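You operate a simulated robot arm through the tools that you are given. There is no shell and no other tool.

You run a simulated robot arm. Do the job below in one go: nothing can be reset, and whatever is moved stays where it is left.

JOB
Brush a coat on the sample tube and cure it on the plate.
Fine: purple brush back, white lid on the cup; red switch on, off when the coat is dry; hands off the tube.

It is judged by the outcome, as a careful person would: the job done as asked, and still so three seconds after it is handed in. It fails if anything else is knocked over, pushed out of place, dropped, spilled or broken. Lids that push on must go on centred and level and be pressed home; caps that screw on are set level and turned clockwise until they are tight.

ROBOT AND FRAMES
A 7-joint arm with a two-finger parallel gripper, fixed in place. Base frame: the origin is on the floor under the middle of its stand, x ahead of it, y to its left, z up. Units: m, degrees, N and s.
With the tool pointing down near the work surface it reaches from about 0.3 to 0.7 m from the base axis. Its first joint turns from -66.0 to 66.0 degrees. Payload 1.57 kg.
The TCP is the grasp point between the finger pads, 0.03 m short of the fingertips. In the tool frame z runs along the fingers and y along their closing line. The gripper opens to 0.11 m. The fingers are 0.024 m wide and 0.012 m thick; the gripper's body (0.048 by 0.112 m) begins 0.078 m behind the TCP.
Orientation is told as [roll, pitch, yaw] about the base's x, y, z axes, in that order, counted from this pose: with the fingers straight down and closing along the base's y, the tool's x points along the base's -x, its y along +y and its z along -z.

CONTROLS
- The arm moves only by the tool nudge_tool. Its argument "series" is a list of rows, each a list of 3 entries, a list of its own where there are three numbers: the shift along the base's x, y, z in m, then the turn, a rotation vector about the base's x, y, z in degrees, then the opening, from 0 (shut) to 1 (fully open). In form: [[[dx, dy, dz], [wx, wy, wz], jaw], ...]. A call has 1 to 20 rows; each row shifts and turns the commanded pose from where the row before left it. A row lasts 0.2 s, in which the tool goes at most 0.05 m and 8.6 degrees; a call with a longer step from one row to the next is refused whole, and so is a gripper value outside its range. A pose out of reach is approached as far as the arm can. The call stops where the force on the tool passes 70 N (or 10 N more than at its start, if that is more) or the arm is blocked; 0.2 s more then pass. Each finger travels about 0.108 m/s and halts on what it meets, pressing with about 21 N; the grip force reading is that of the motor and also rises with nothing between the fingers. The clock runs only during rows and for 0.2 s after the last one: add rows that do not move to give the fingers time. The reply holds the time, the measured pose of the TCP, the force on the tool along the base axes, the opening and the grip force, in the units named above and with some noise, with the torque about the TCP (base axes, N m) and any sound that the robot's microphone picked up.
- Cameras (640 x 400 px; columns grow to the right, rows downward): "scene" is fixed at [0.1723, -0.3958, 1.416]; the picture's right is [0.74, -0.68, 0.00], its down [-0.33, -0.36, -0.88] and it looks along [0.59, 0.64, -0.48] (base axes); focal length 316 px, centre (320, 200). "wrist" rides on the gripper at [0.07, 0.016, -0.141] in the tool frame; the picture's right is [-0.23, 0.97, 0.00], its down [-0.86, -0.20, -0.48] and it looks along [-0.47, -0.11, 0.88] (tool axes); focal length 222 px, centre (320, 200). There is no depth. A picture from a camera that has moved, and an enlarged one, comes with that camera's place and axes in the base frame and with its lens.
- grab_frame(camera): a new picture of that camera. It takes no simulated time.
- inspect(camera, box): a new picture of the part [left, top, right, bottom] of that camera's present view, enlarged. It takes no simulated time.
- close_job(): hands the job in; it is judged then, once.

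Nothing tells you positions but the pictures and the camera data. Unless the task says otherwise, let go and move clear before handing in.

The tools are called by a JSON object that holds its "name" and its "arguments". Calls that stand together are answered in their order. nudge_tool: Moves the arm, as the interface text tells. Its arguments: {"type":"object","properties":{"series":{"type":"array"}},"required":["series"]} The other tools are called the same way: grab_frame (camera) takes a picture; inspect (camera, box) takes an enlarged picture of a part of a camera's view; close_job () hands the job in.

At the start:

```text
clock: 0.0
eef_pos: [0.422, -0.0319, 1.2689]
tcp_rot: [-0.1, 0.0, 0.0]
contact_force: [0.1, 0.4, -0.1]
moment: [0.01, 0.0, -0.04]
gripper_width: 0.1099
grip_force: 0.1
```

scene: 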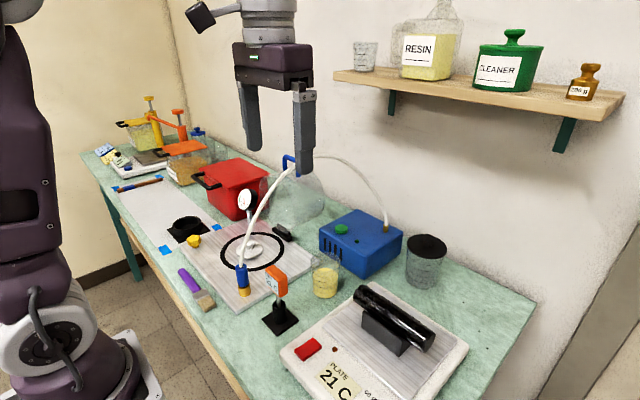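
wrist: 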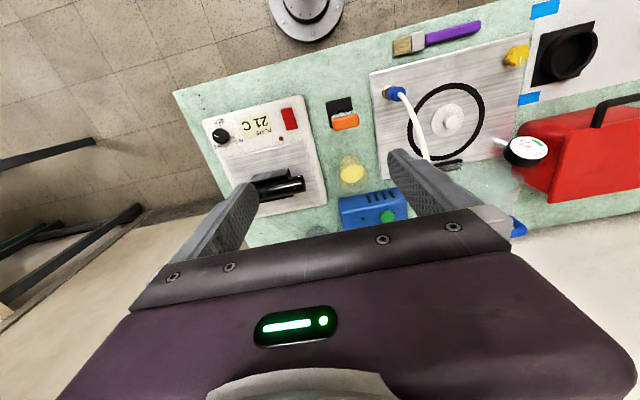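

I see a bench with a hot plate (red switch, "21 C") holding a dark tube, a small cup of yellow liquid, a purple-handled brush, a vacuum plate, a blue pump and more. I'll look closely at each part before moving.

{"name": "inspect", "arguments": {"camera": "scene", "box": [260, 220, 480, 400]}}

{"name": "inspect", "arguments": {"camera": "scene", "box": [150, 180, 350, 320]}}

{"name": "inspect", "arguments": {"camera": "scene", "box": [80, 80, 260, 220]}}

{"name": "inspect", "arguments": {"camera": "scene", "box": [330, 0, 630, 160]}}

{"name": "inspect", "arguments": {"camera": "wrist", "box": [180, 0, 420, 230]}}

{"name": "inspect", "arguments": {"camera": "wrist", "box": [370, 0, 640, 230]}}

```text
2.22 times, centred on (370, 310) of scene
camera zoom: at [0.1723, -0.3958, 1.416], right [0.74, -0.68, 0.0], down [-0.33, -0.36, -0.88], along [0.59, 0.64, -0.48], focal length 701 px, centre (209, -44)
```

zoom: 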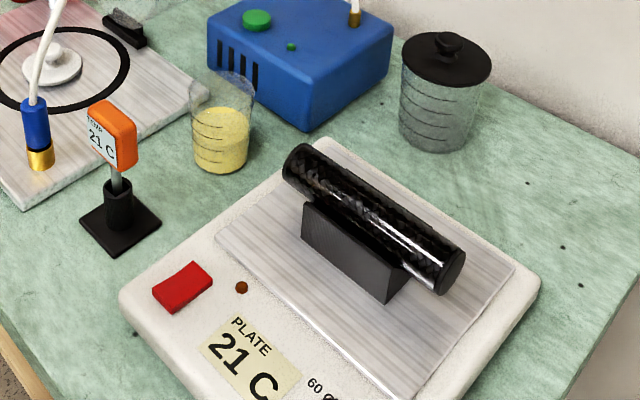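

```text
2.86 times, centred on (250, 250) of scene
camera zoom: at [0.1723, -0.3958, 1.416], right [0.74, -0.68, 0.0], down [-0.33, -0.36, -0.88], along [0.59, 0.64, -0.48], focal length 902 px, centre (520, 57)
```

zoom: 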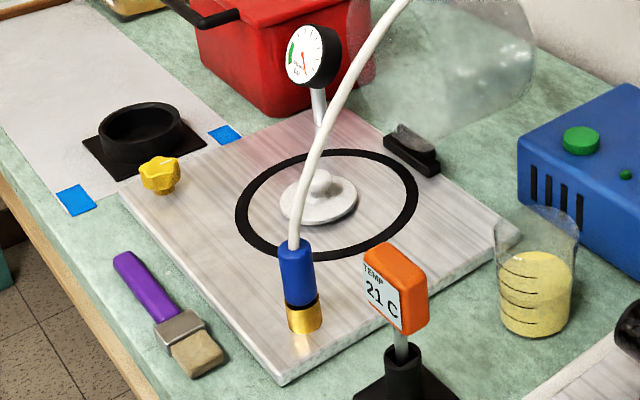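

```text
2.86 times, centred on (170, 150) of scene
camera zoom: at [0.1723, -0.3958, 1.416], right [0.74, -0.68, 0.0], down [-0.33, -0.36, -0.88], along [0.59, 0.64, -0.48], focal length 902 px, centre (749, 343)
```

zoom: 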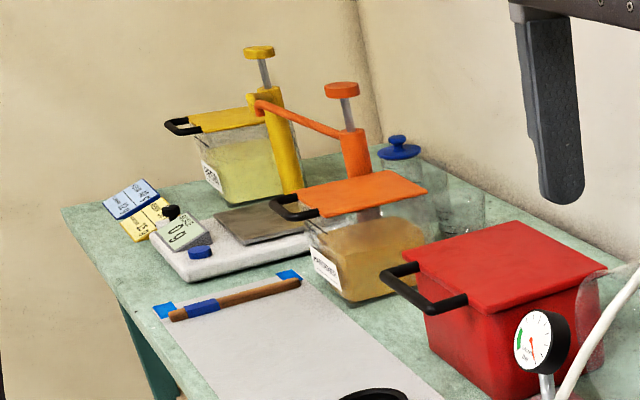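

```text
2.13 times, centred on (480, 80) of scene
camera zoom: at [0.1723, -0.3958, 1.416], right [0.74, -0.68, 0.0], down [-0.33, -0.36, -0.88], along [0.59, 0.64, -0.48], focal length 673 px, centre (-21, 456)
```

zoom: 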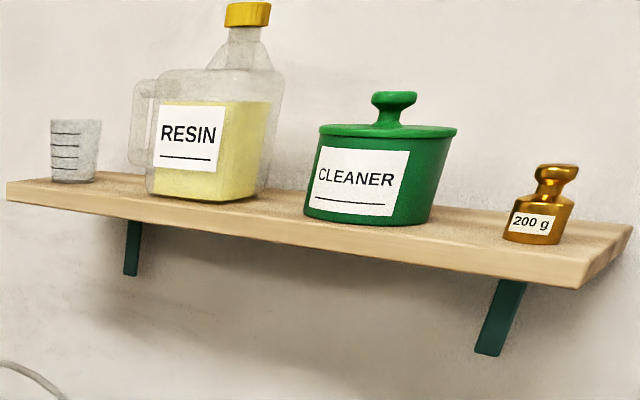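

```text
1.74 times, centred on (300, 115) of wrist
camera zoom: at [0.3507, -0.0148, 1.4094], right [0.23, 0.97, 0.0], down [0.86, -0.2, 0.48], along [0.47, -0.11, -0.88], focal length 386 px, centre (355, 348)
```

zoom: 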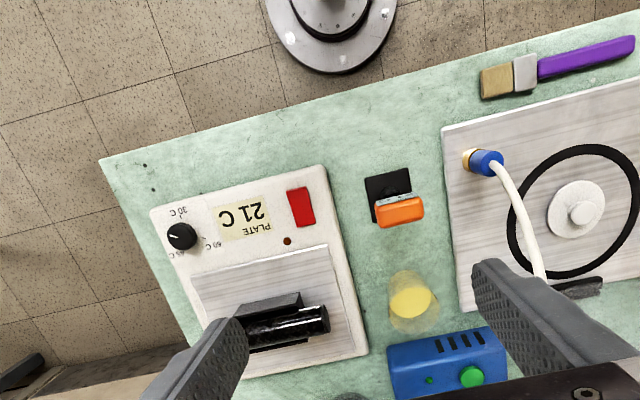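

```text
1.74 times, centred on (505, 115) of wrist
camera zoom: at [0.3507, -0.0148, 1.4094], right [0.23, 0.97, 0.0], down [0.86, -0.2, 0.48], along [0.47, -0.11, -0.88], focal length 386 px, centre (-2, 348)
```

zoom: 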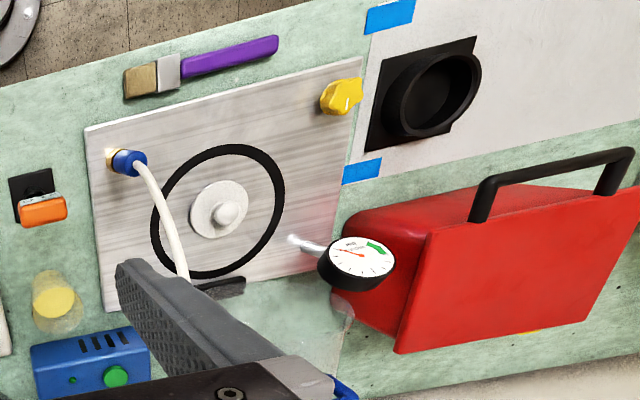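

The hot plate is around x 0.45, y -0.12, the brush lies near x 0.33, y 0.14–0.31, the cup near (0.58, 0.02), and a white knobbed disc near (0.50, 0.245). I'll move the wrist camera over the hot plate first, staying high.

{"name": "nudge_tool", "arguments": {"series": [[[0, -0.04, -0.02], [0, 0, 0], 1], [[0, -0.04, -0.02], [0, 0, 0], 1], [[0, -0.04, -0.02], [0, 0, 0], 1], [[0, -0.02, -0.02], [0, 0, 0], 1], [[0, 0, 0], [0, 0, 0], 1]]}}

{"name": "grab_frame", "arguments": {"camera": "wrist"}}

{"name": "grab_frame", "arguments": {"camera": "scene"}}

```text
clock: 1.2
eef_pos: [0.4187, -0.1699, 1.1889]
tcp_rot: [0.0, -0.1, 0.0]
contact_force: [-0.6, -0.4, -0.3]
moment: [-0.01, 0.0, 0.0]
gripper_width: 0.1101
grip_force: 0.1
```

```text
taken
camera wrist: at [0.3497, -0.1529, 1.3294], right [0.23, 0.97, 0.0], down [0.86, -0.2, 0.48], along [0.47, -0.11, -0.88], focal length 222 px, centre (320, 200)
```

wrist: 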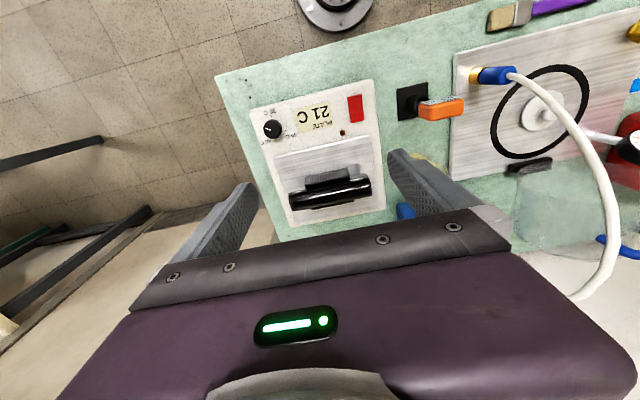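

```text
taken
```

scene: 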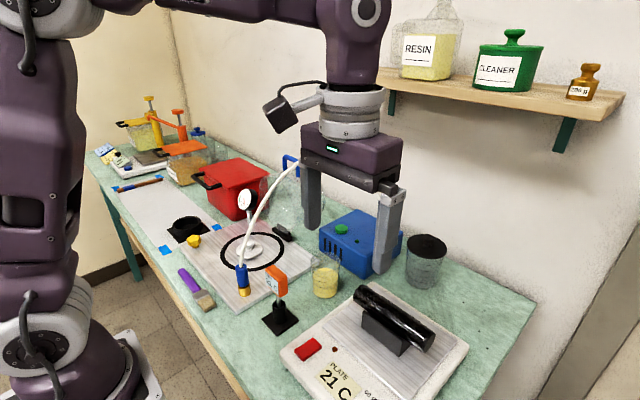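

The hot plate is now clear in the wrist view, with the tube lying in a black cradle. I'll zoom in on the plate's controls and the tube.

{"name": "inspect", "arguments": {"camera": "wrist", "box": [230, 70, 410, 240]}}

{"name": "inspect", "arguments": {"camera": "wrist", "box": [250, 95, 330, 145]}}

{"name": "inspect", "arguments": {"camera": "scene", "box": [330, 270, 450, 370]}}

{"name": "inspect", "arguments": {"camera": "scene", "box": [300, 240, 360, 310]}}

{"name": "inspect", "arguments": {"camera": "wrist", "box": [440, 0, 640, 180]}}

```text
2.35 times, centred on (320, 155) of wrist
camera zoom: at [0.3497, -0.1529, 1.3294], right [0.23, 0.97, 0.0], down [0.86, -0.2, 0.48], along [0.47, -0.11, -0.88], focal length 523 px, centre (320, 306)
```

zoom: 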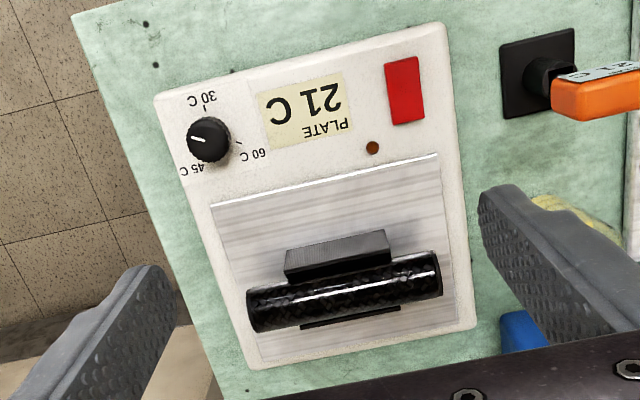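

```text
8.00 times, centred on (290, 120) of wrist
camera zoom: at [0.3497, -0.1529, 1.3294], right [0.23, 0.97, 0.0], down [0.86, -0.2, 0.48], along [0.47, -0.11, -0.88], focal length 1777 px, centre (560, 840)
```

zoom: 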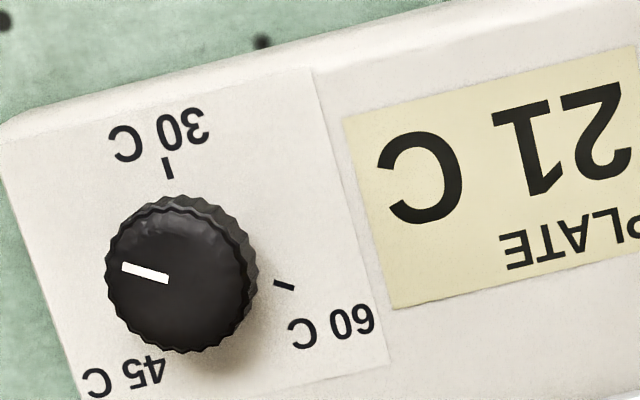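

```text
4.00 times, centred on (390, 320) of scene
camera zoom: at [0.1723, -0.3958, 1.416], right [0.74, -0.68, 0.0], down [-0.33, -0.36, -0.88], along [0.59, 0.64, -0.48], focal length 1262 px, centre (40, -280)
```

zoom: 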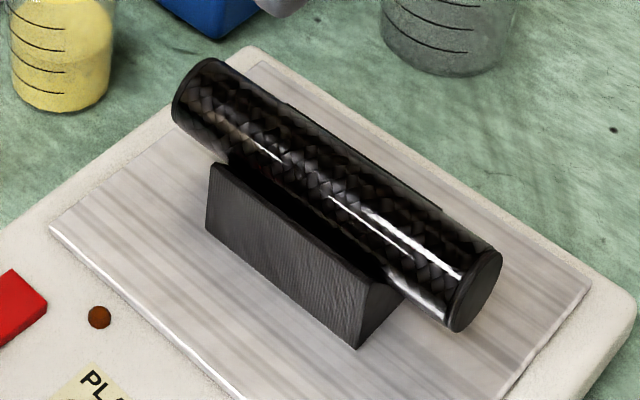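

```text
5.71 times, centred on (330, 275) of scene
camera zoom: at [0.1723, -0.3958, 1.416], right [0.74, -0.68, 0.0], down [-0.33, -0.36, -0.88], along [0.59, 0.64, -0.48], focal length 1803 px, centre (263, -229)
```

zoom: 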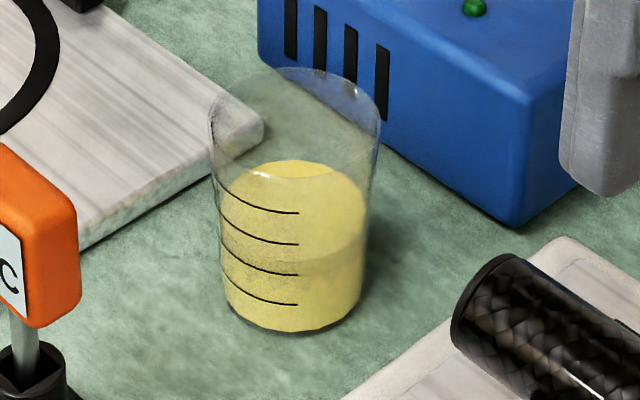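

```text
2.22 times, centred on (540, 90) of wrist
camera zoom: at [0.3497, -0.1529, 1.3294], right [0.23, 0.97, 0.0], down [0.86, -0.2, 0.48], along [0.47, -0.11, -0.88], focal length 494 px, centre (-169, 444)
```

zoom: 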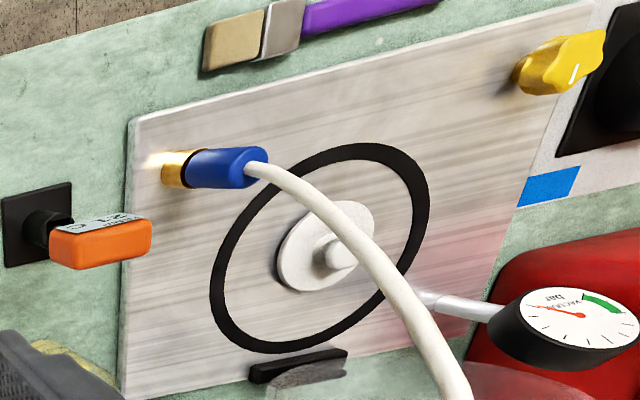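

The plate has a dial with 30/45/60 C marks and a red switch; the tube is a braided dark cylinder in a cradle. I'll check the cards at the far end and the bottle label for instructions.

{"name": "inspect", "arguments": {"camera": "scene", "box": [88, 135, 158, 190]}}

{"name": "inspect", "arguments": {"camera": "scene", "box": [90, 135, 125, 165]}}

{"name": "inspect", "arguments": {"camera": "scene", "box": [395, 20, 475, 90]}}

{"name": "inspect", "arguments": {"camera": "scene", "box": [255, 260, 305, 340]}}

{"name": "inspect", "arguments": {"camera": "scene", "box": [215, 180, 345, 270]}}

{"name": "inspect", "arguments": {"camera": "wrist", "box": [480, 60, 580, 130]}}

```text
7.27 times, centred on (123, 162) of scene
camera zoom: at [0.1723, -0.3958, 1.416], right [0.74, -0.68, 0.0], down [-0.33, -0.36, -0.88], along [0.59, 0.64, -0.48], focal length 2295 px, centre (1753, 473)
```

zoom: 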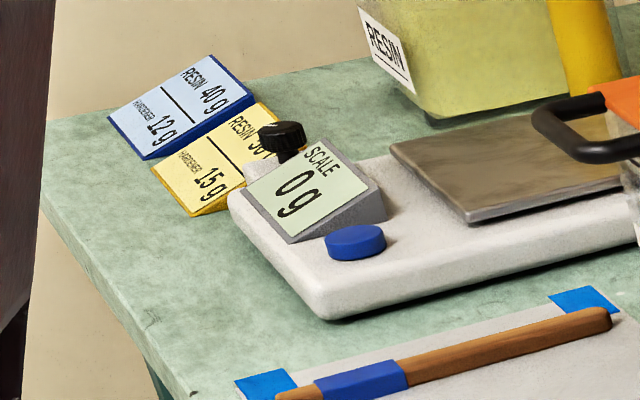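

```text
13.33 times, centred on (108, 150) of scene
camera zoom: at [0.1723, -0.3958, 1.416], right [0.74, -0.68, 0.0], down [-0.33, -0.36, -0.88], along [0.59, 0.64, -0.48], focal length 4207 px, centre (3153, 867)
```

zoom: 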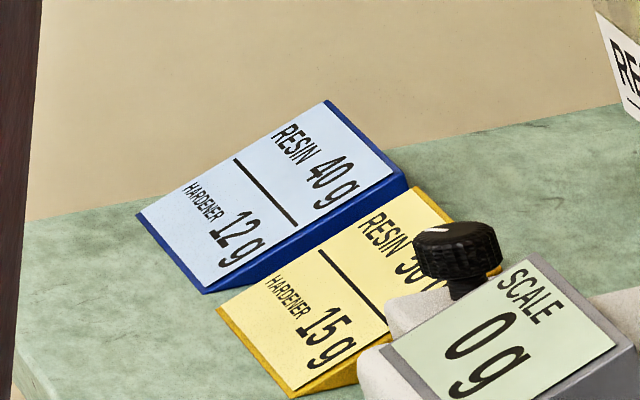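

```text
5.71 times, centred on (435, 55) of scene
camera zoom: at [0.1723, -0.3958, 1.416], right [0.74, -0.68, 0.0], down [-0.33, -0.36, -0.88], along [0.59, 0.64, -0.48], focal length 1803 px, centre (-337, 1029)
```

zoom: 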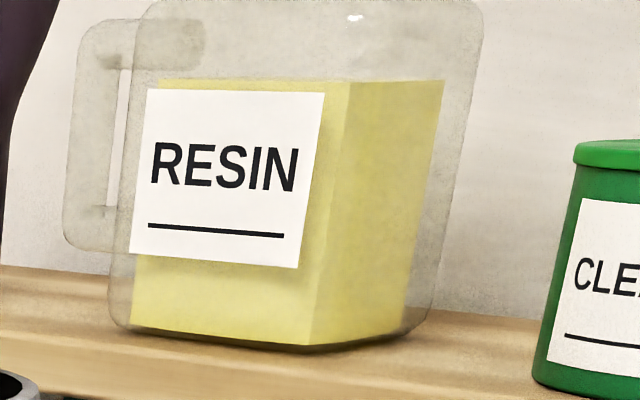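

```text
5.00 times, centred on (280, 300) of scene
camera zoom: at [0.1723, -0.3958, 1.416], right [0.74, -0.68, 0.0], down [-0.33, -0.36, -0.88], along [0.59, 0.64, -0.48], focal length 1578 px, centre (520, -300)
```

zoom: 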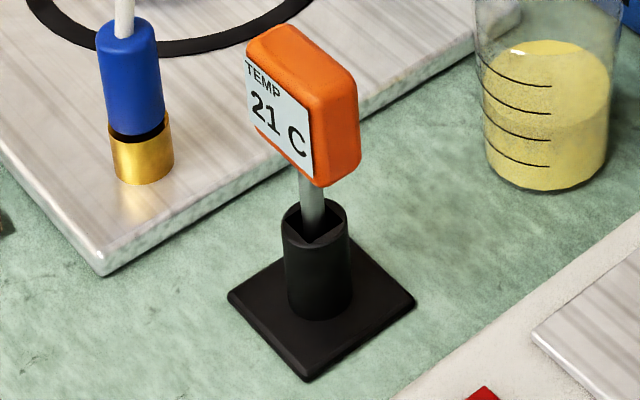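

```text
4.44 times, centred on (280, 225) of scene
camera zoom: at [0.1723, -0.3958, 1.416], right [0.74, -0.68, 0.0], down [-0.33, -0.36, -0.88], along [0.59, 0.64, -0.48], focal length 1402 px, centre (498, 89)
```

zoom: 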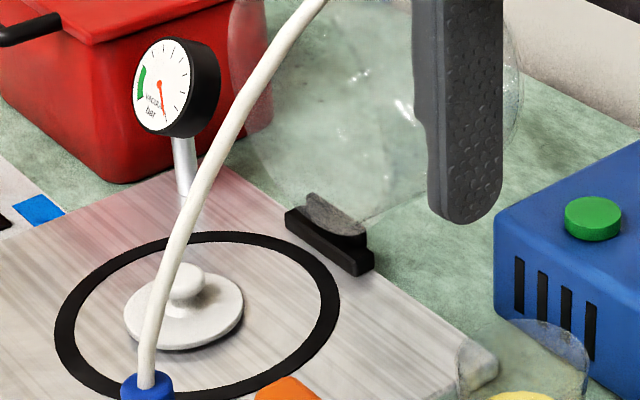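

```text
5.71 times, centred on (530, 95) of wrist
camera zoom: at [0.3497, -0.1529, 1.3294], right [0.23, 0.97, 0.0], down [0.86, -0.2, 0.48], along [0.47, -0.11, -0.88], focal length 1269 px, centre (-880, 800)
```

zoom: 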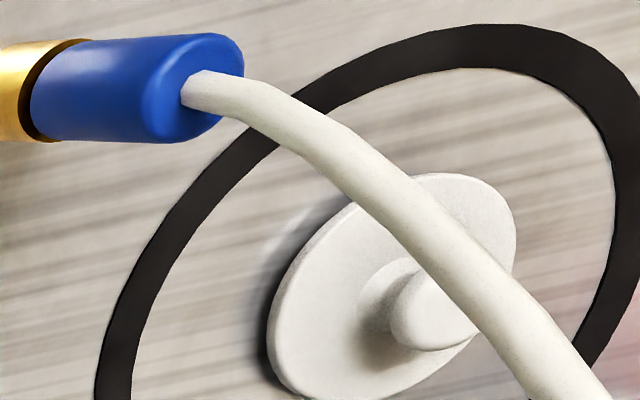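

No cure instructions are posted beyond the job text, and the vacuum hose arches from about (0.40, 0.11) over to the pump at about z 1.18, close to the cup. I'll go lower over the hot plate for accurate measurements of the tube, switch and dial.

{"name": "nudge_tool", "arguments": {"series": [[[-0.02, -0.01, -0.04], [0, 0, 0], 1], [[-0.02, 0, -0.04], [0, 0, 0], 1], [[0, 0, -0.03], [0, 0, 0], 1], [[0, 0, 0], [0, 0, 0], 1]]}}

{"name": "grab_frame", "arguments": {"camera": "wrist"}}

{"name": "inspect", "arguments": {"camera": "wrist", "box": [200, 20, 440, 230]}}

```text
clock: 2.2
eef_pos: [0.3813, -0.181, 1.0797]
tcp_rot: [0.0, 0.0, -0.1]
contact_force: [-0.2, 0.3, 0.0]
moment: [0.02, -0.02, 0.0]
gripper_width: 0.1101
grip_force: 0.1
```

```text
taken
camera wrist: at [0.311, -0.164, 1.22], right [0.23, 0.97, 0.0], down [0.85, -0.2, 0.48], along [0.47, -0.11, -0.88], focal length 222 px, centre (320, 200)
```

wrist: 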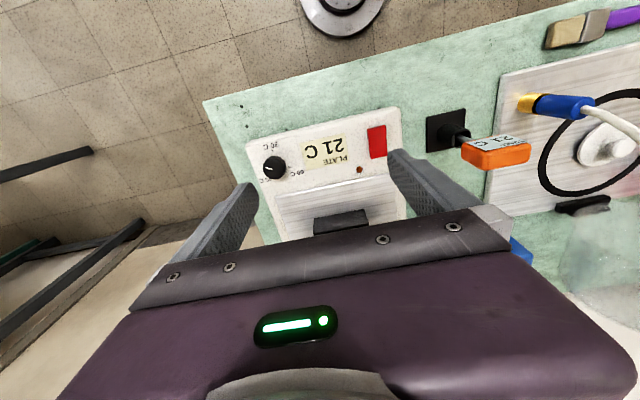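

```text
1.90 times, centred on (320, 125) of wrist
camera zoom: at [0.311, -0.164, 1.22], right [0.23, 0.97, 0.0], down [0.85, -0.2, 0.48], along [0.47, -0.11, -0.88], focal length 423 px, centre (320, 343)
```

zoom: 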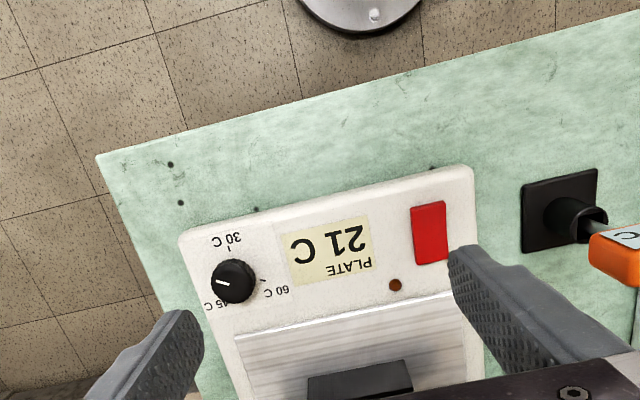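

I need the camera further forward to see the tube from above, so I'll move ahead at this height.

{"name": "nudge_tool", "arguments": {"series": [[[0.04, 0, 0.02], [0, 0, 0], 1], [[0.04, 0, 0.02], [0, 0, 0], 1], [[0.03, 0, 0.01], [0, 0, 0], 1], [[0, 0, 0], [0, 0, 0], 1]]}}

{"name": "grab_frame", "arguments": {"camera": "wrist"}}

{"name": "inspect", "arguments": {"camera": "wrist", "box": [200, 0, 440, 230]}}

{"name": "inspect", "arguments": {"camera": "wrist", "box": [235, 10, 315, 70]}}

```text
clock: 3.2
eef_pos: [0.4876, -0.1832, 1.1313]
tcp_rot: [0.0, -0.1, 0.0]
contact_force: [-0.4, -0.3, 0.1]
moment: [0.0, -0.01, -0.01]
gripper_width: 0.1098
grip_force: 0.1
```

```text
taken
camera wrist: at [0.4182, -0.1654, 1.2708], right [0.23, 0.97, 0.0], down [0.86, -0.2, 0.48], along [0.47, -0.11, -0.88], focal length 222 px, centre (320, 200)
```

wrist: 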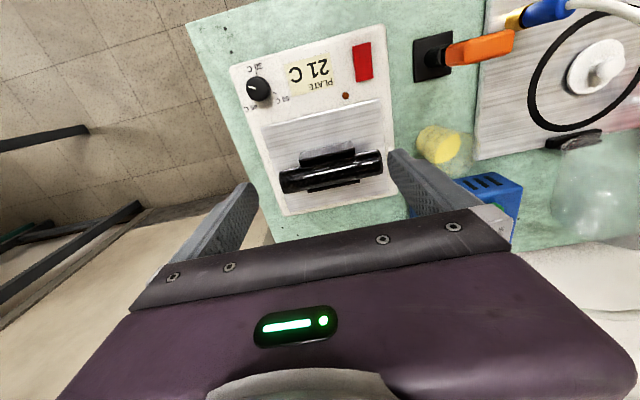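

```text
1.74 times, centred on (320, 115) of wrist
camera zoom: at [0.4182, -0.1654, 1.2708], right [0.23, 0.97, 0.0], down [0.86, -0.2, 0.48], along [0.47, -0.11, -0.88], focal length 386 px, centre (320, 348)
```

zoom: 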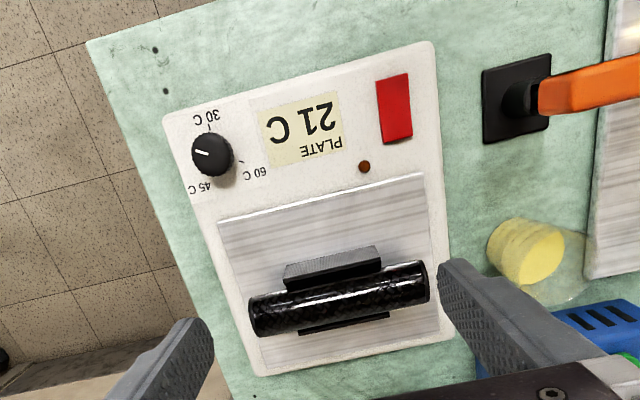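

```text
6.67 times, centred on (275, 40) of wrist
camera zoom: at [0.4182, -0.1654, 1.2708], right [0.23, 0.97, 0.0], down [0.86, -0.2, 0.48], along [0.47, -0.11, -0.88], focal length 1481 px, centre (620, 1267)
```

zoom: 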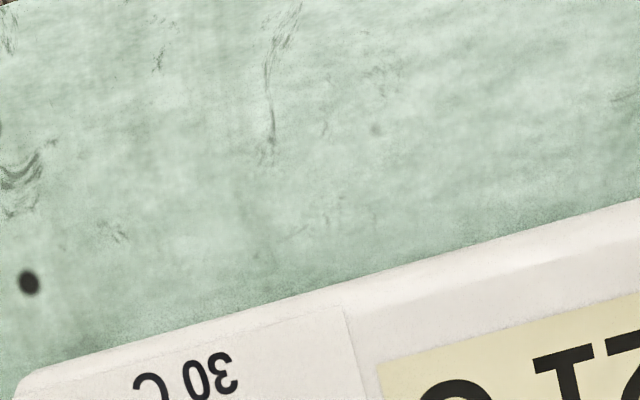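

I've placed the main items: tube axis at about x 0.54, z 0.955, y from -0.26 to -0.10; plate surface z 0.89; switch (0.412, -0.10, 0.893); cup (0.56, 0.008) with its rim at 0.95 and liquid at about 0.90. Next I'll rise, travel over to the brush and turn the gripper by -90 degrees of yaw.

{"name": "nudge_tool", "arguments": {"series": [[[-0.03, 0, 0.035], [0, 0, 0], 1], [[-0.03, 0.01, 0.035], [0, 0, 0], 1], [[-0.03, 0.02, 0.03], [0, 0, -8], 1], [[-0.03, 0.03, 0], [0, 0, -8], 1], [[-0.02, 0.04, 0], [0, 0, -8], 1], [[-0.01, 0.04, 0], [0, 0, -8], 1], [[0, 0.04, 0], [0, 0, -8], 1], [[0, 0.04, 0], [0, 0, -8], 1], [[0, 0.04, 0], [0, 0, -8], 1], [[0, 0.04, 0], [0, 0, -8], 1], [[0, 0.04, 0], [0, 0, -8], 1], [[0, 0.03, 0], [0, 0, -8], 1], [[0, 0, 0], [0, 0, -8], 1], [[0, 0, 0], [0, 0, -2], 1], [[0, 0, 0], [0, 0, 0], 1]]}}

{"name": "grab_frame", "arguments": {"camera": "wrist"}}

{"name": "grab_frame", "arguments": {"camera": "scene"}}

```text
clock: 6.4
eef_pos: [0.3387, 0.1891, 1.2265]
tcp_rot: [0.1, 0.0, -89.9]
contact_force: [-0.7, 0.3, -0.5]
moment: [0.0, 0.04, -0.02]
gripper_width: 0.11
grip_force: 0.2
```

```text
taken
camera wrist: at [0.355, 0.2591, 1.3673], right [0.97, -0.23, 0.0], down [-0.2, -0.85, 0.48], along [-0.11, -0.47, -0.88], focal length 222 px, centre (320, 200)
```

wrist: 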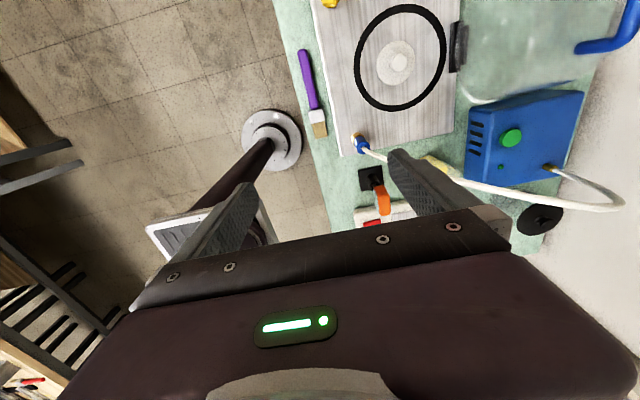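

```text
taken
```

scene: 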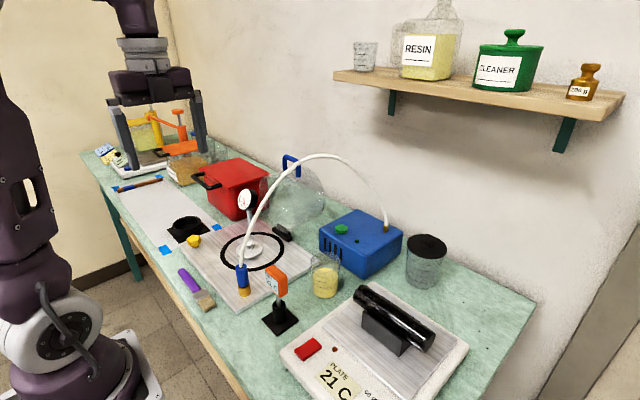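

The yaw came out as wanted, and the brush and white lid are clear from above. I'll zoom in on both for measurement.

{"name": "inspect", "arguments": {"camera": "wrist", "box": [270, 30, 360, 150]}}

{"name": "inspect", "arguments": {"camera": "wrist", "box": [340, 0, 480, 120]}}

{"name": "inspect", "arguments": {"camera": "scene", "box": [170, 255, 230, 325]}}

{"name": "inspect", "arguments": {"camera": "scene", "box": [215, 180, 305, 280]}}

```text
3.33 times, centred on (315, 90) of wrist
camera zoom: at [0.355, 0.2591, 1.3673], right [0.97, -0.23, 0.0], down [-0.2, -0.85, 0.48], along [-0.11, -0.47, -0.88], focal length 740 px, centre (337, 567)
```

zoom: 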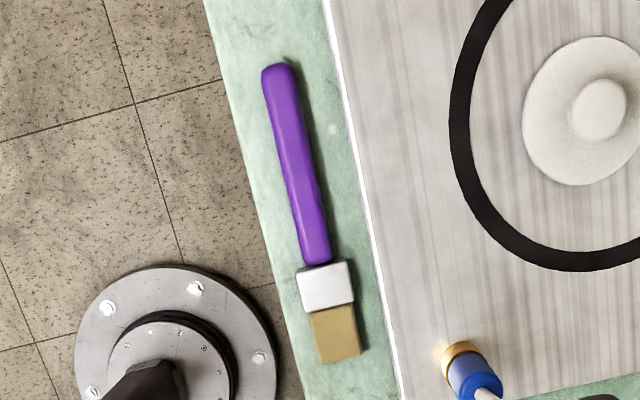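

```text
3.33 times, centred on (410, 60) of wrist
camera zoom: at [0.355, 0.2591, 1.3673], right [0.97, -0.23, 0.0], down [-0.2, -0.85, 0.48], along [-0.11, -0.47, -0.88], focal length 740 px, centre (20, 667)
```

zoom: 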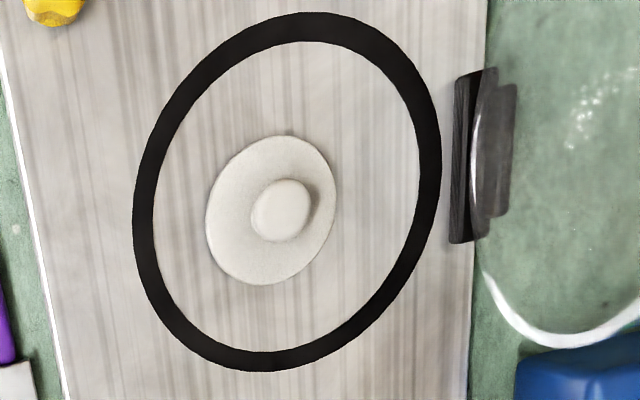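

```text
5.71 times, centred on (200, 290) of scene
camera zoom: at [0.1724, -0.3958, 1.416], right [0.74, -0.68, 0.0], down [-0.33, -0.36, -0.88], along [0.59, 0.64, -0.48], focal length 1803 px, centre (1006, -314)
```

zoom: 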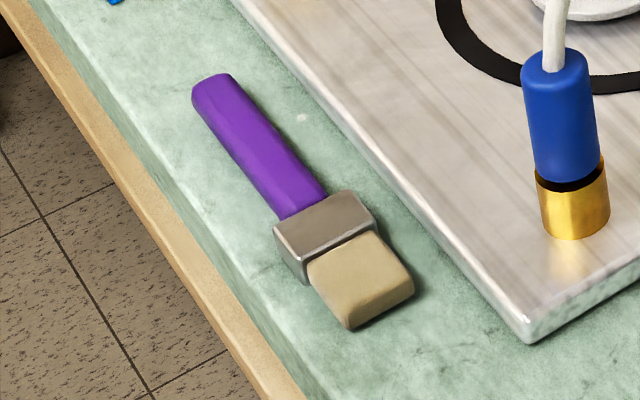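

```text
4.00 times, centred on (260, 230) of scene
camera zoom: at [0.1724, -0.3958, 1.416], right [0.74, -0.68, 0.0], down [-0.33, -0.36, -0.88], along [0.59, 0.64, -0.48], focal length 1262 px, centre (560, 80)
```

zoom: 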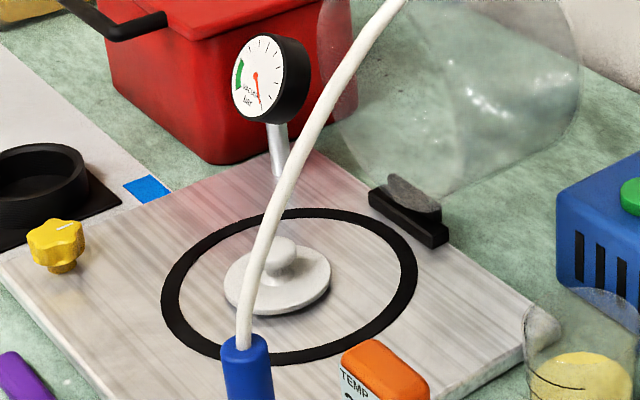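

The brush handle spans about y 0.209–0.313 at x 0.331, with the bristle tip at y 0.145, and the vacuum plate's edge is close by at x 0.364. I'll move over the handle with a narrowed opening and check alignment before going down.

{"name": "nudge_tool", "arguments": {"series": [[[-0.003, 0.03, -0.03], [0, 0, 0], 0.32], [[-0.002, 0.03, -0.04], [0, 0, 0], 0.32], [[-0.002, 0.025, -0.045], [0, 0, 0], 0.32], [[-0.001, 0.01, -0.045], [0, 0, 0], 0.32], [[0, 0, -0.045], [0, 0, 0], 0.32], [[0, 0, -0.02], [0, 0, 0], 0.32], [[0, 0, 0], [0, 0, 0], 0.32]]}}

{"name": "grab_frame", "arguments": {"camera": "wrist"}}

{"name": "inspect", "arguments": {"camera": "wrist", "box": [240, 100, 420, 240]}}

{"name": "inspect", "arguments": {"camera": "scene", "box": [140, 200, 260, 320]}}

```text
refused: row 3 steps farther than a row can; nothing moved
```

```text
taken
camera wrist: at [0.355, 0.2591, 1.3673], right [0.97, -0.23, 0.0], down [-0.2, -0.85, 0.48], along [-0.11, -0.47, -0.88], focal length 222 px, centre (320, 200)
```

wrist: 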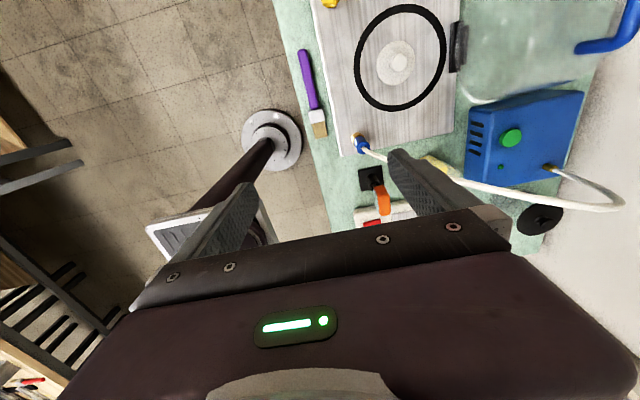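

```text
2.86 times, centred on (330, 170) of wrist
camera zoom: at [0.355, 0.2591, 1.3673], right [0.97, -0.23, 0.0], down [-0.2, -0.85, 0.48], along [-0.11, -0.47, -0.88], focal length 635 px, centre (291, 286)
```

zoom: 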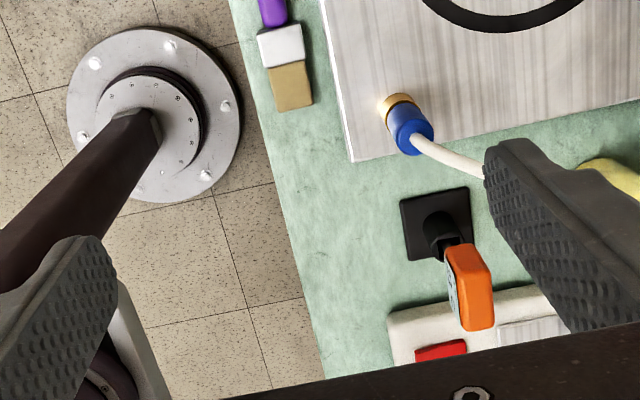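

```text
3.33 times, centred on (200, 260) of scene
camera zoom: at [0.1724, -0.3958, 1.416], right [0.74, -0.68, 0.0], down [-0.33, -0.36, -0.88], along [0.59, 0.64, -0.48], focal length 1052 px, centre (720, 0)
```

zoom: 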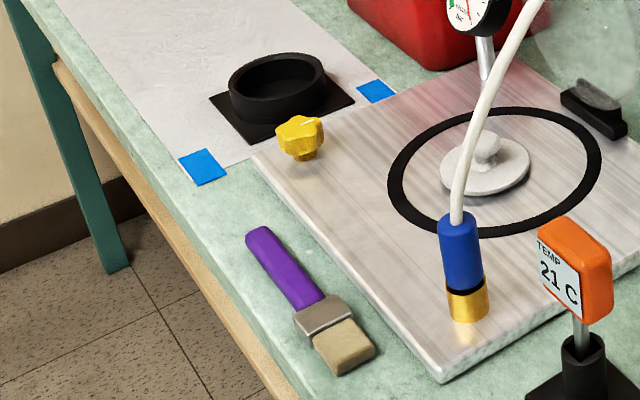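

That call was refused because one row stepped just over the limit. The picture is unchanged, so I'll send the same move in smaller steps.

{"name": "nudge_tool", "arguments": {"series": [[[-0.003, 0.03, -0.03], [0, 0, 0], 0.32], [[-0.002, 0.03, -0.035], [0, 0, 0], 0.32], [[-0.002, 0.02, -0.04], [0, 0, 0], 0.32], [[-0.001, 0.015, -0.04], [0, 0, 0], 0.32], [[0, 0, -0.045], [0, 0, 0], 0.32], [[0, 0, -0.035], [0, 0, 0], 0.32], [[0, 0, 0], [0, 0, 0], 0.32]]}}

{"name": "grab_frame", "arguments": {"camera": "wrist"}}

{"name": "inspect", "arguments": {"camera": "wrist", "box": [240, 100, 420, 240]}}

{"name": "inspect", "arguments": {"camera": "scene", "box": [140, 200, 260, 320]}}

```text
clock: 8.0
eef_pos: [0.332, 0.2837, 1.0034]
tcp_rot: [0.0, 0.0, -90.0]
contact_force: [0.4, 0.4, 0.3]
moment: [-0.02, -0.02, -0.01]
gripper_width: 0.0353
grip_force: 0.0
```

```text
taken
camera wrist: at [0.3479, 0.3545, 1.1432], right [0.97, -0.23, 0.0], down [-0.2, -0.86, 0.48], along [-0.11, -0.47, -0.88], focal length 222 px, centre (320, 200)
```

wrist: 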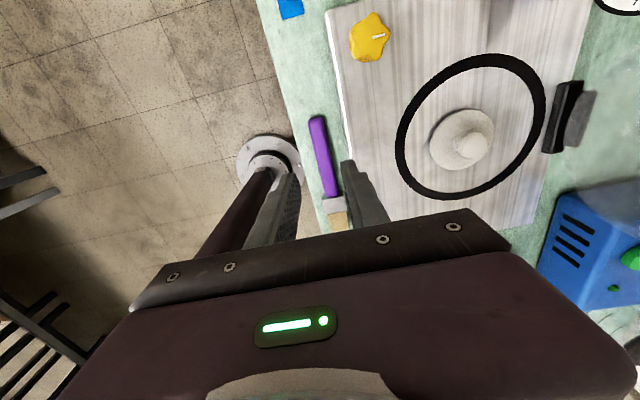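

```text
2.86 times, centred on (330, 170) of wrist
camera zoom: at [0.3479, 0.3545, 1.1432], right [0.97, -0.23, 0.0], down [-0.2, -0.86, 0.48], along [-0.11, -0.47, -0.88], focal length 635 px, centre (291, 286)
```

zoom: 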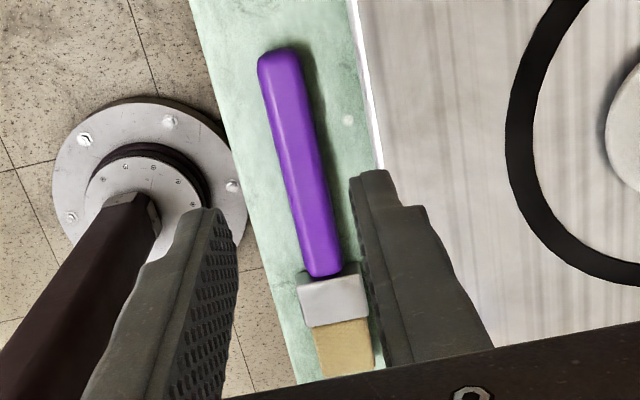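

```text
3.33 times, centred on (200, 260) of scene
camera zoom: at [0.1724, -0.3958, 1.416], right [0.74, -0.68, 0.0], down [-0.33, -0.36, -0.88], along [0.59, 0.64, -0.48], focal length 1052 px, centre (720, 0)
```

zoom: 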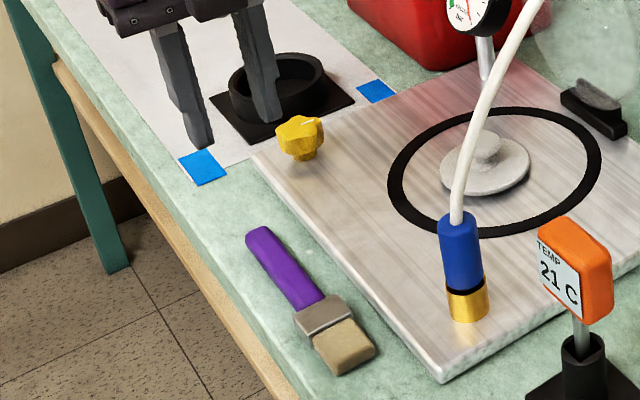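

The handle's centre is at x ≈ 0.332, right between the fingers. I'll descend in steps, watching the force.

{"name": "nudge_tool", "arguments": {"series": [[[0, 0.003, -0.04], [0, 0, 0], 0.3], [[0, 0, -0.04], [0, 0, 0], 0.3], [[0, 0, -0.02], [0, 0, 0], 0.3], [[0, 0, 0], [0, 0, 0], 0.3]]}}

{"name": "inspect", "arguments": {"camera": "wrist", "box": [240, 100, 420, 240]}}

{"name": "inspect", "arguments": {"camera": "scene", "box": [150, 220, 250, 320]}}

```text
clock: 9.0
eef_pos: [0.3307, 0.2863, 0.9021]
tcp_rot: [0.1, 0.0, -89.9]
contact_force: [0.6, 0.0, -0.3]
moment: [-0.02, -0.02, -0.02]
gripper_width: 0.0329
grip_force: 0.0
```

```text
2.86 times, centred on (330, 170) of wrist
camera zoom: at [0.3466, 0.3561, 1.0429], right [0.97, -0.23, 0.0], down [-0.2, -0.86, 0.48], along [-0.11, -0.47, -0.88], focal length 635 px, centre (291, 286)
```

zoom: 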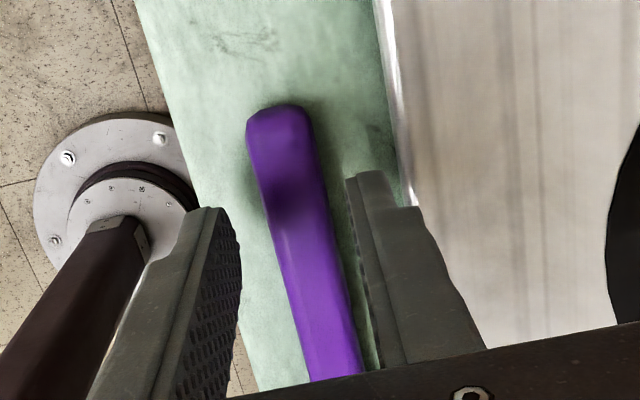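

```text
4.00 times, centred on (200, 270) of scene
camera zoom: at [0.1724, -0.3958, 1.416], right [0.74, -0.68, 0.0], down [-0.33, -0.36, -0.88], along [0.59, 0.64, -0.48], focal length 1262 px, centre (800, -80)
```

zoom: 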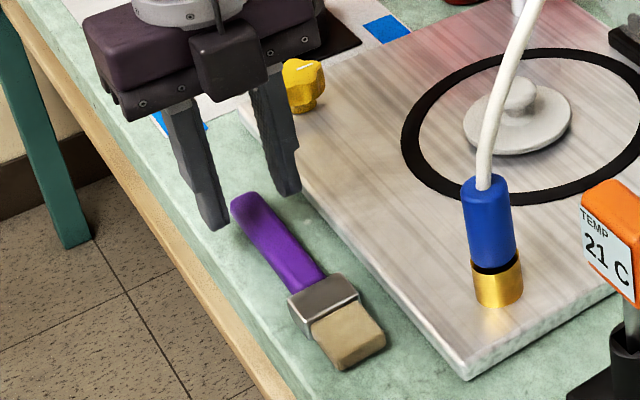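

The fingers straddle the handle with clearance on both sides. I'll descend the last bit, watching for bench contact.

{"name": "nudge_tool", "arguments": {"series": [[[0.001, 0, -0.01], [0, 0, 0], 0.3], [[0, 0, -0.007], [0, 0, 0], 0.3], [[0, 0, 0], [0, 0, 0], 0.3]]}}

{"name": "inspect", "arguments": {"camera": "wrist", "box": [240, 100, 420, 240]}}

{"name": "inspect", "arguments": {"camera": "scene", "box": [160, 235, 220, 295]}}

```text
clock: 9.8
eef_pos: [0.3319, 0.2854, 0.887]
tcp_rot: [-0.1, -0.1, -90.0]
contact_force: [0.2, 0.2, 0.0]
moment: [-0.03, 0.01, -0.01]
gripper_width: 0.0331
grip_force: 0.0
```

```text
2.86 times, centred on (330, 170) of wrist
camera zoom: at [0.3479, 0.3557, 1.0271], right [0.97, -0.23, 0.0], down [-0.2, -0.86, 0.48], along [-0.11, -0.47, -0.88], focal length 635 px, centre (291, 286)
```

zoom: 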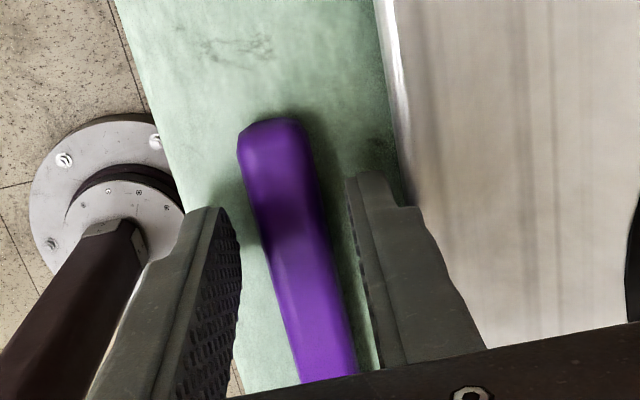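

```text
6.67 times, centred on (190, 265) of scene
camera zoom: at [0.1723, -0.3958, 1.416], right [0.74, -0.68, 0.0], down [-0.33, -0.36, -0.88], along [0.59, 0.64, -0.48], focal length 2104 px, centre (1187, -233)
```

zoom: 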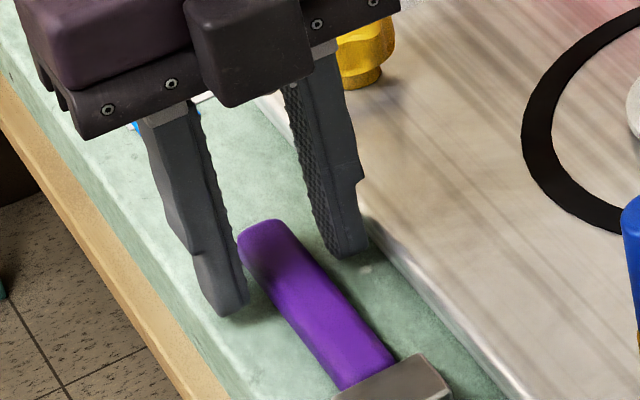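

Fingertips are about 7 mm above the bench beside the handle. I'll lower 3 mm more and close.

{"name": "nudge_tool", "arguments": {"series": [[[0, 0, -0.0035], [0, 0, 0], 0.3], [[0, 0, 0], [0, 0, 0], 0.3]]}}

```text
clock: 10.4
eef_pos: [0.3318, 0.2858, 0.8838]
tcp_rot: [-0.1, 0.1, -89.9]
contact_force: [0.8, 0.0, -0.2]
moment: [0.0, 0.0, 0.02]
gripper_width: 0.0327
grip_force: 0.1
```

No bench contact yet, so I'll close on the handle now.

{"name": "nudge_tool", "arguments": {"series": [[[0, 0, 0], [0, 0, 0], 0.15], [[0, 0, 0], [0, 0, 0], 0.0], [[0, 0, 0], [0, 0, 0], 0.0]]}}

{"name": "inspect", "arguments": {"camera": "wrist", "box": [240, 100, 420, 240]}}

{"name": "inspect", "arguments": {"camera": "scene", "box": [160, 235, 220, 295]}}

```text
clock: 11.2
eef_pos: [0.3316, 0.2859, 0.8833]
tcp_rot: [-0.1, 0.0, -89.9]
contact_force: [0.3, -0.7, 0.2]
moment: [0.0, 0.01, 0.0]
gripper_width: 0.0186
grip_force: 20.6
```

```text
2.86 times, centred on (330, 170) of wrist
camera zoom: at [0.3486, 0.3563, 1.0237], right [0.97, -0.23, 0.0], down [-0.2, -0.86, 0.48], along [-0.11, -0.47, -0.88], focal length 635 px, centre (291, 286)
```

zoom: 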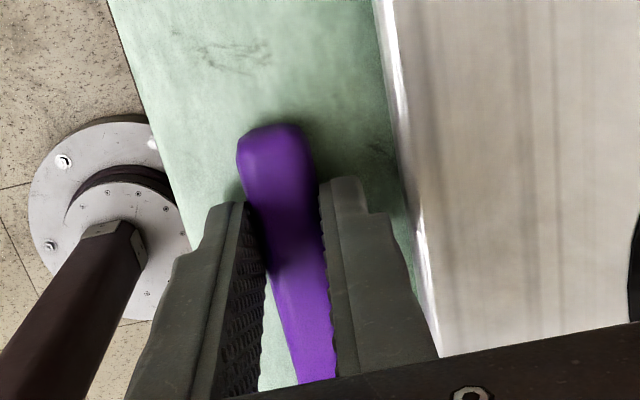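

```text
6.67 times, centred on (190, 265) of scene
camera zoom: at [0.1723, -0.3958, 1.416], right [0.74, -0.68, 0.0], down [-0.33, -0.36, -0.88], along [0.59, 0.64, -0.48], focal length 2104 px, centre (1187, -233)
```

zoom: 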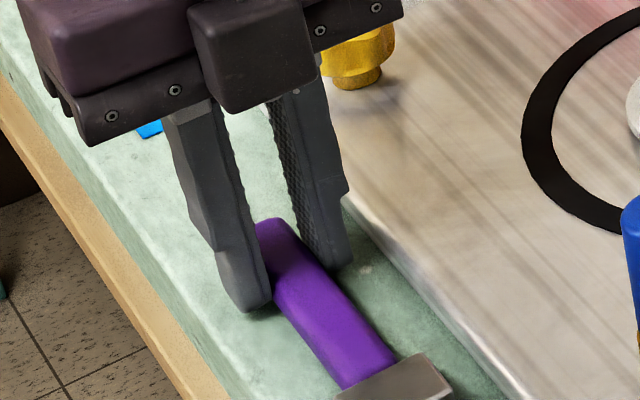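

The handle is gripped at 18.6 mm. I'll lift slowly and check that the brush holds level.

{"name": "nudge_tool", "arguments": {"series": [[[0, 0, 0.01], [0, 0, 0], 0.0], [[0, 0, 0.02], [0, 0, 0], 0.0], [[0, 0, 0.04], [0, 0, 0], 0.0], [[0, 0, 0.04], [0, 0, 0], 0.0], [[0, 0, 0], [0, 0, 0], 0.0]]}}

{"name": "inspect", "arguments": {"camera": "wrist", "box": [240, 100, 420, 240]}}

{"name": "inspect", "arguments": {"camera": "scene", "box": [130, 180, 250, 300]}}

```text
clock: 12.4
eef_pos: [0.3322, 0.2845, 0.9939]
tcp_rot: [0.0, 0.0, -90.0]
contact_force: [0.0, 0.2, -1.1]
moment: [0.02, 0.01, -0.01]
gripper_width: 0.0188
grip_force: 20.9
```

```text
2.86 times, centred on (330, 170) of wrist
camera zoom: at [0.3478, 0.3557, 1.1347], right [0.97, -0.23, 0.0], down [-0.2, -0.86, 0.48], along [-0.11, -0.47, -0.88], focal length 635 px, centre (291, 286)
```

zoom: 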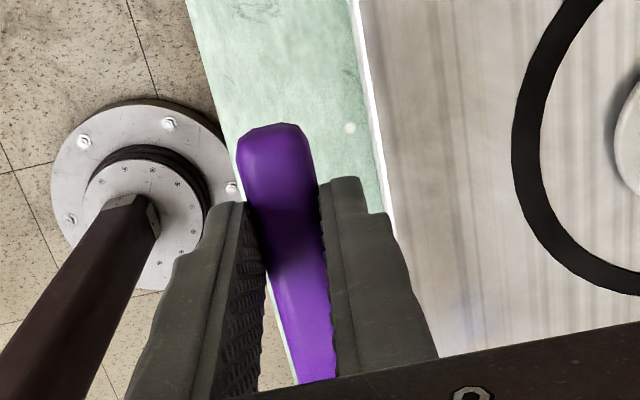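

```text
3.33 times, centred on (190, 240) of scene
camera zoom: at [0.1723, -0.3958, 1.416], right [0.74, -0.68, 0.0], down [-0.33, -0.36, -0.88], along [0.59, 0.64, -0.48], focal length 1052 px, centre (753, 67)
```

zoom: 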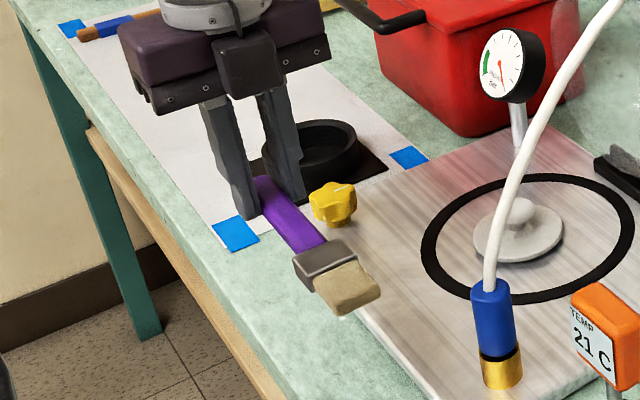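

The brush is held level and firmly. I'll rise in front of the hose, travel to y ≈ -0.10 and tilt +70° about x so the bristles point down and the hand leans toward -y, away from the hose.

{"name": "nudge_tool", "arguments": {"series": [[[0, 0, 0.045], [0, 0, 0], 0.0], [[0, 0, 0.045], [0, 0, 0], 0.0], [[0, 0, 0.045], [0, 0, 0], 0.0], [[0, -0.02, 0.03], [0, 0, 0], 0.0], [[0, -0.04, 0.02], [7, 0, 0], 0.0], [[0, -0.04, 0.01], [7, 0, 0], 0.0], [[0, -0.04, 0.01], [7, 0, 0], 0.0], [[0, -0.04, 0], [7, 0, 0], 0.0], [[0, -0.04, 0], [7, 0, 0], 0.0], [[0, -0.04, 0], [7, 0, 0], 0.0], [[0.005, -0.04, 0], [7, 0, 0], 0.0], [[0.005, -0.04, 0], [7, 0, 0], 0.0], [[0.005, -0.03, 0], [7, 0, 0], 0.0], [[0.005, -0.015, 0], [7, 0, 0], 0.0], [[0, 0, 0], [0, 0, 0], 0.0]]}}

{"name": "grab_frame", "arguments": {"camera": "scene"}}

{"name": "grab_frame", "arguments": {"camera": "wrist"}}

```text
clock: 15.6
eef_pos: [0.3538, -0.0966, 1.1979]
tcp_rot: [0.1, 70.1, -90.0]
contact_force: [1.0, -0.2, -0.4]
moment: [-0.02, 0.01, 0.0]
gripper_width: 0.0188
grip_force: 20.7
```

```text
taken
```

scene: 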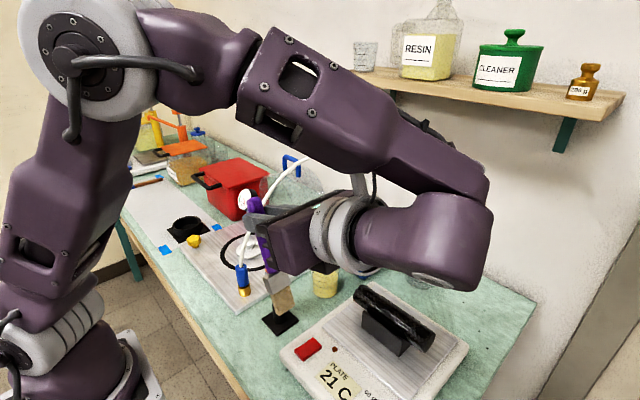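

```text
taken
camera wrist: at [0.3699, -0.2066, 1.3105], right [0.97, -0.08, -0.21], down [-0.2, -0.74, -0.64], along [-0.11, 0.67, -0.74], focal length 222 px, centre (320, 200)
```

wrist: 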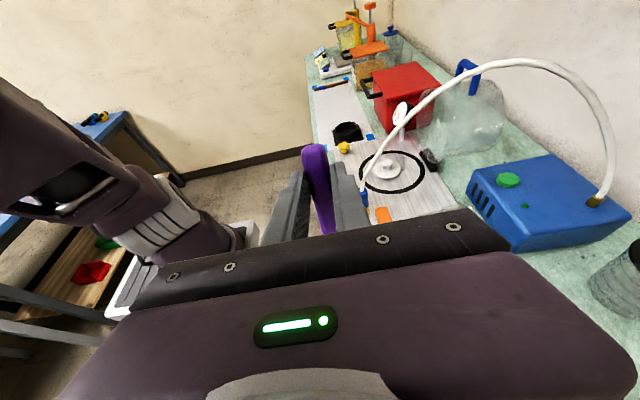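

The brush now hangs bristles-down and the hand leans to -y as planned. I'll check the tip position in a close view before moving to the cup.

{"name": "inspect", "arguments": {"camera": "scene", "box": [225, 180, 365, 330]}}

{"name": "inspect", "arguments": {"camera": "wrist", "box": [340, 40, 640, 260]}}

```text
2.67 times, centred on (295, 255) of scene
camera zoom: at [0.1723, -0.3959, 1.416], right [0.74, -0.68, 0.0], down [-0.33, -0.36, -0.88], along [0.59, 0.64, -0.48], focal length 841 px, centre (387, 53)
```

zoom: 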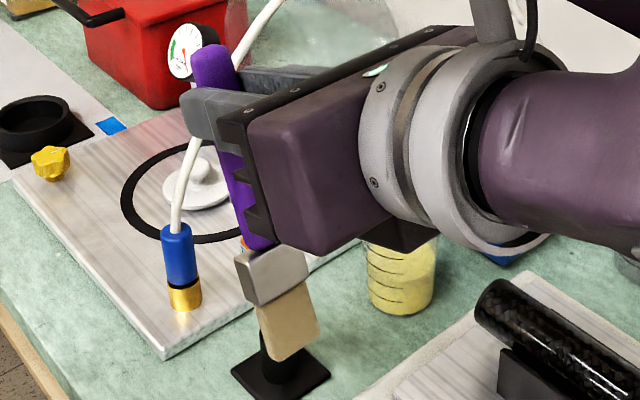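

```text
1.82 times, centred on (490, 150) of wrist
camera zoom: at [0.3699, -0.2066, 1.3105], right [0.97, -0.08, -0.21], down [-0.2, -0.74, -0.64], along [-0.11, 0.67, -0.74], focal length 404 px, centre (11, 291)
```

zoom: 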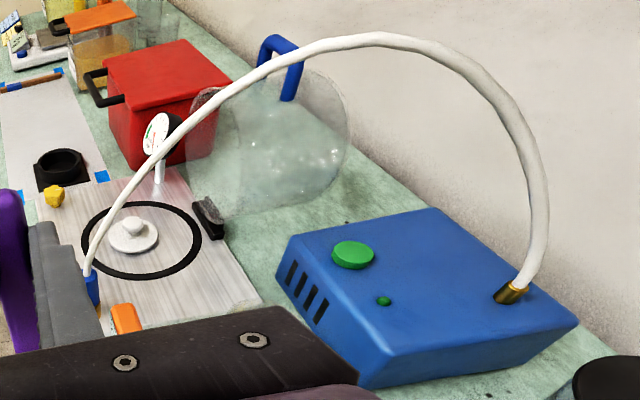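

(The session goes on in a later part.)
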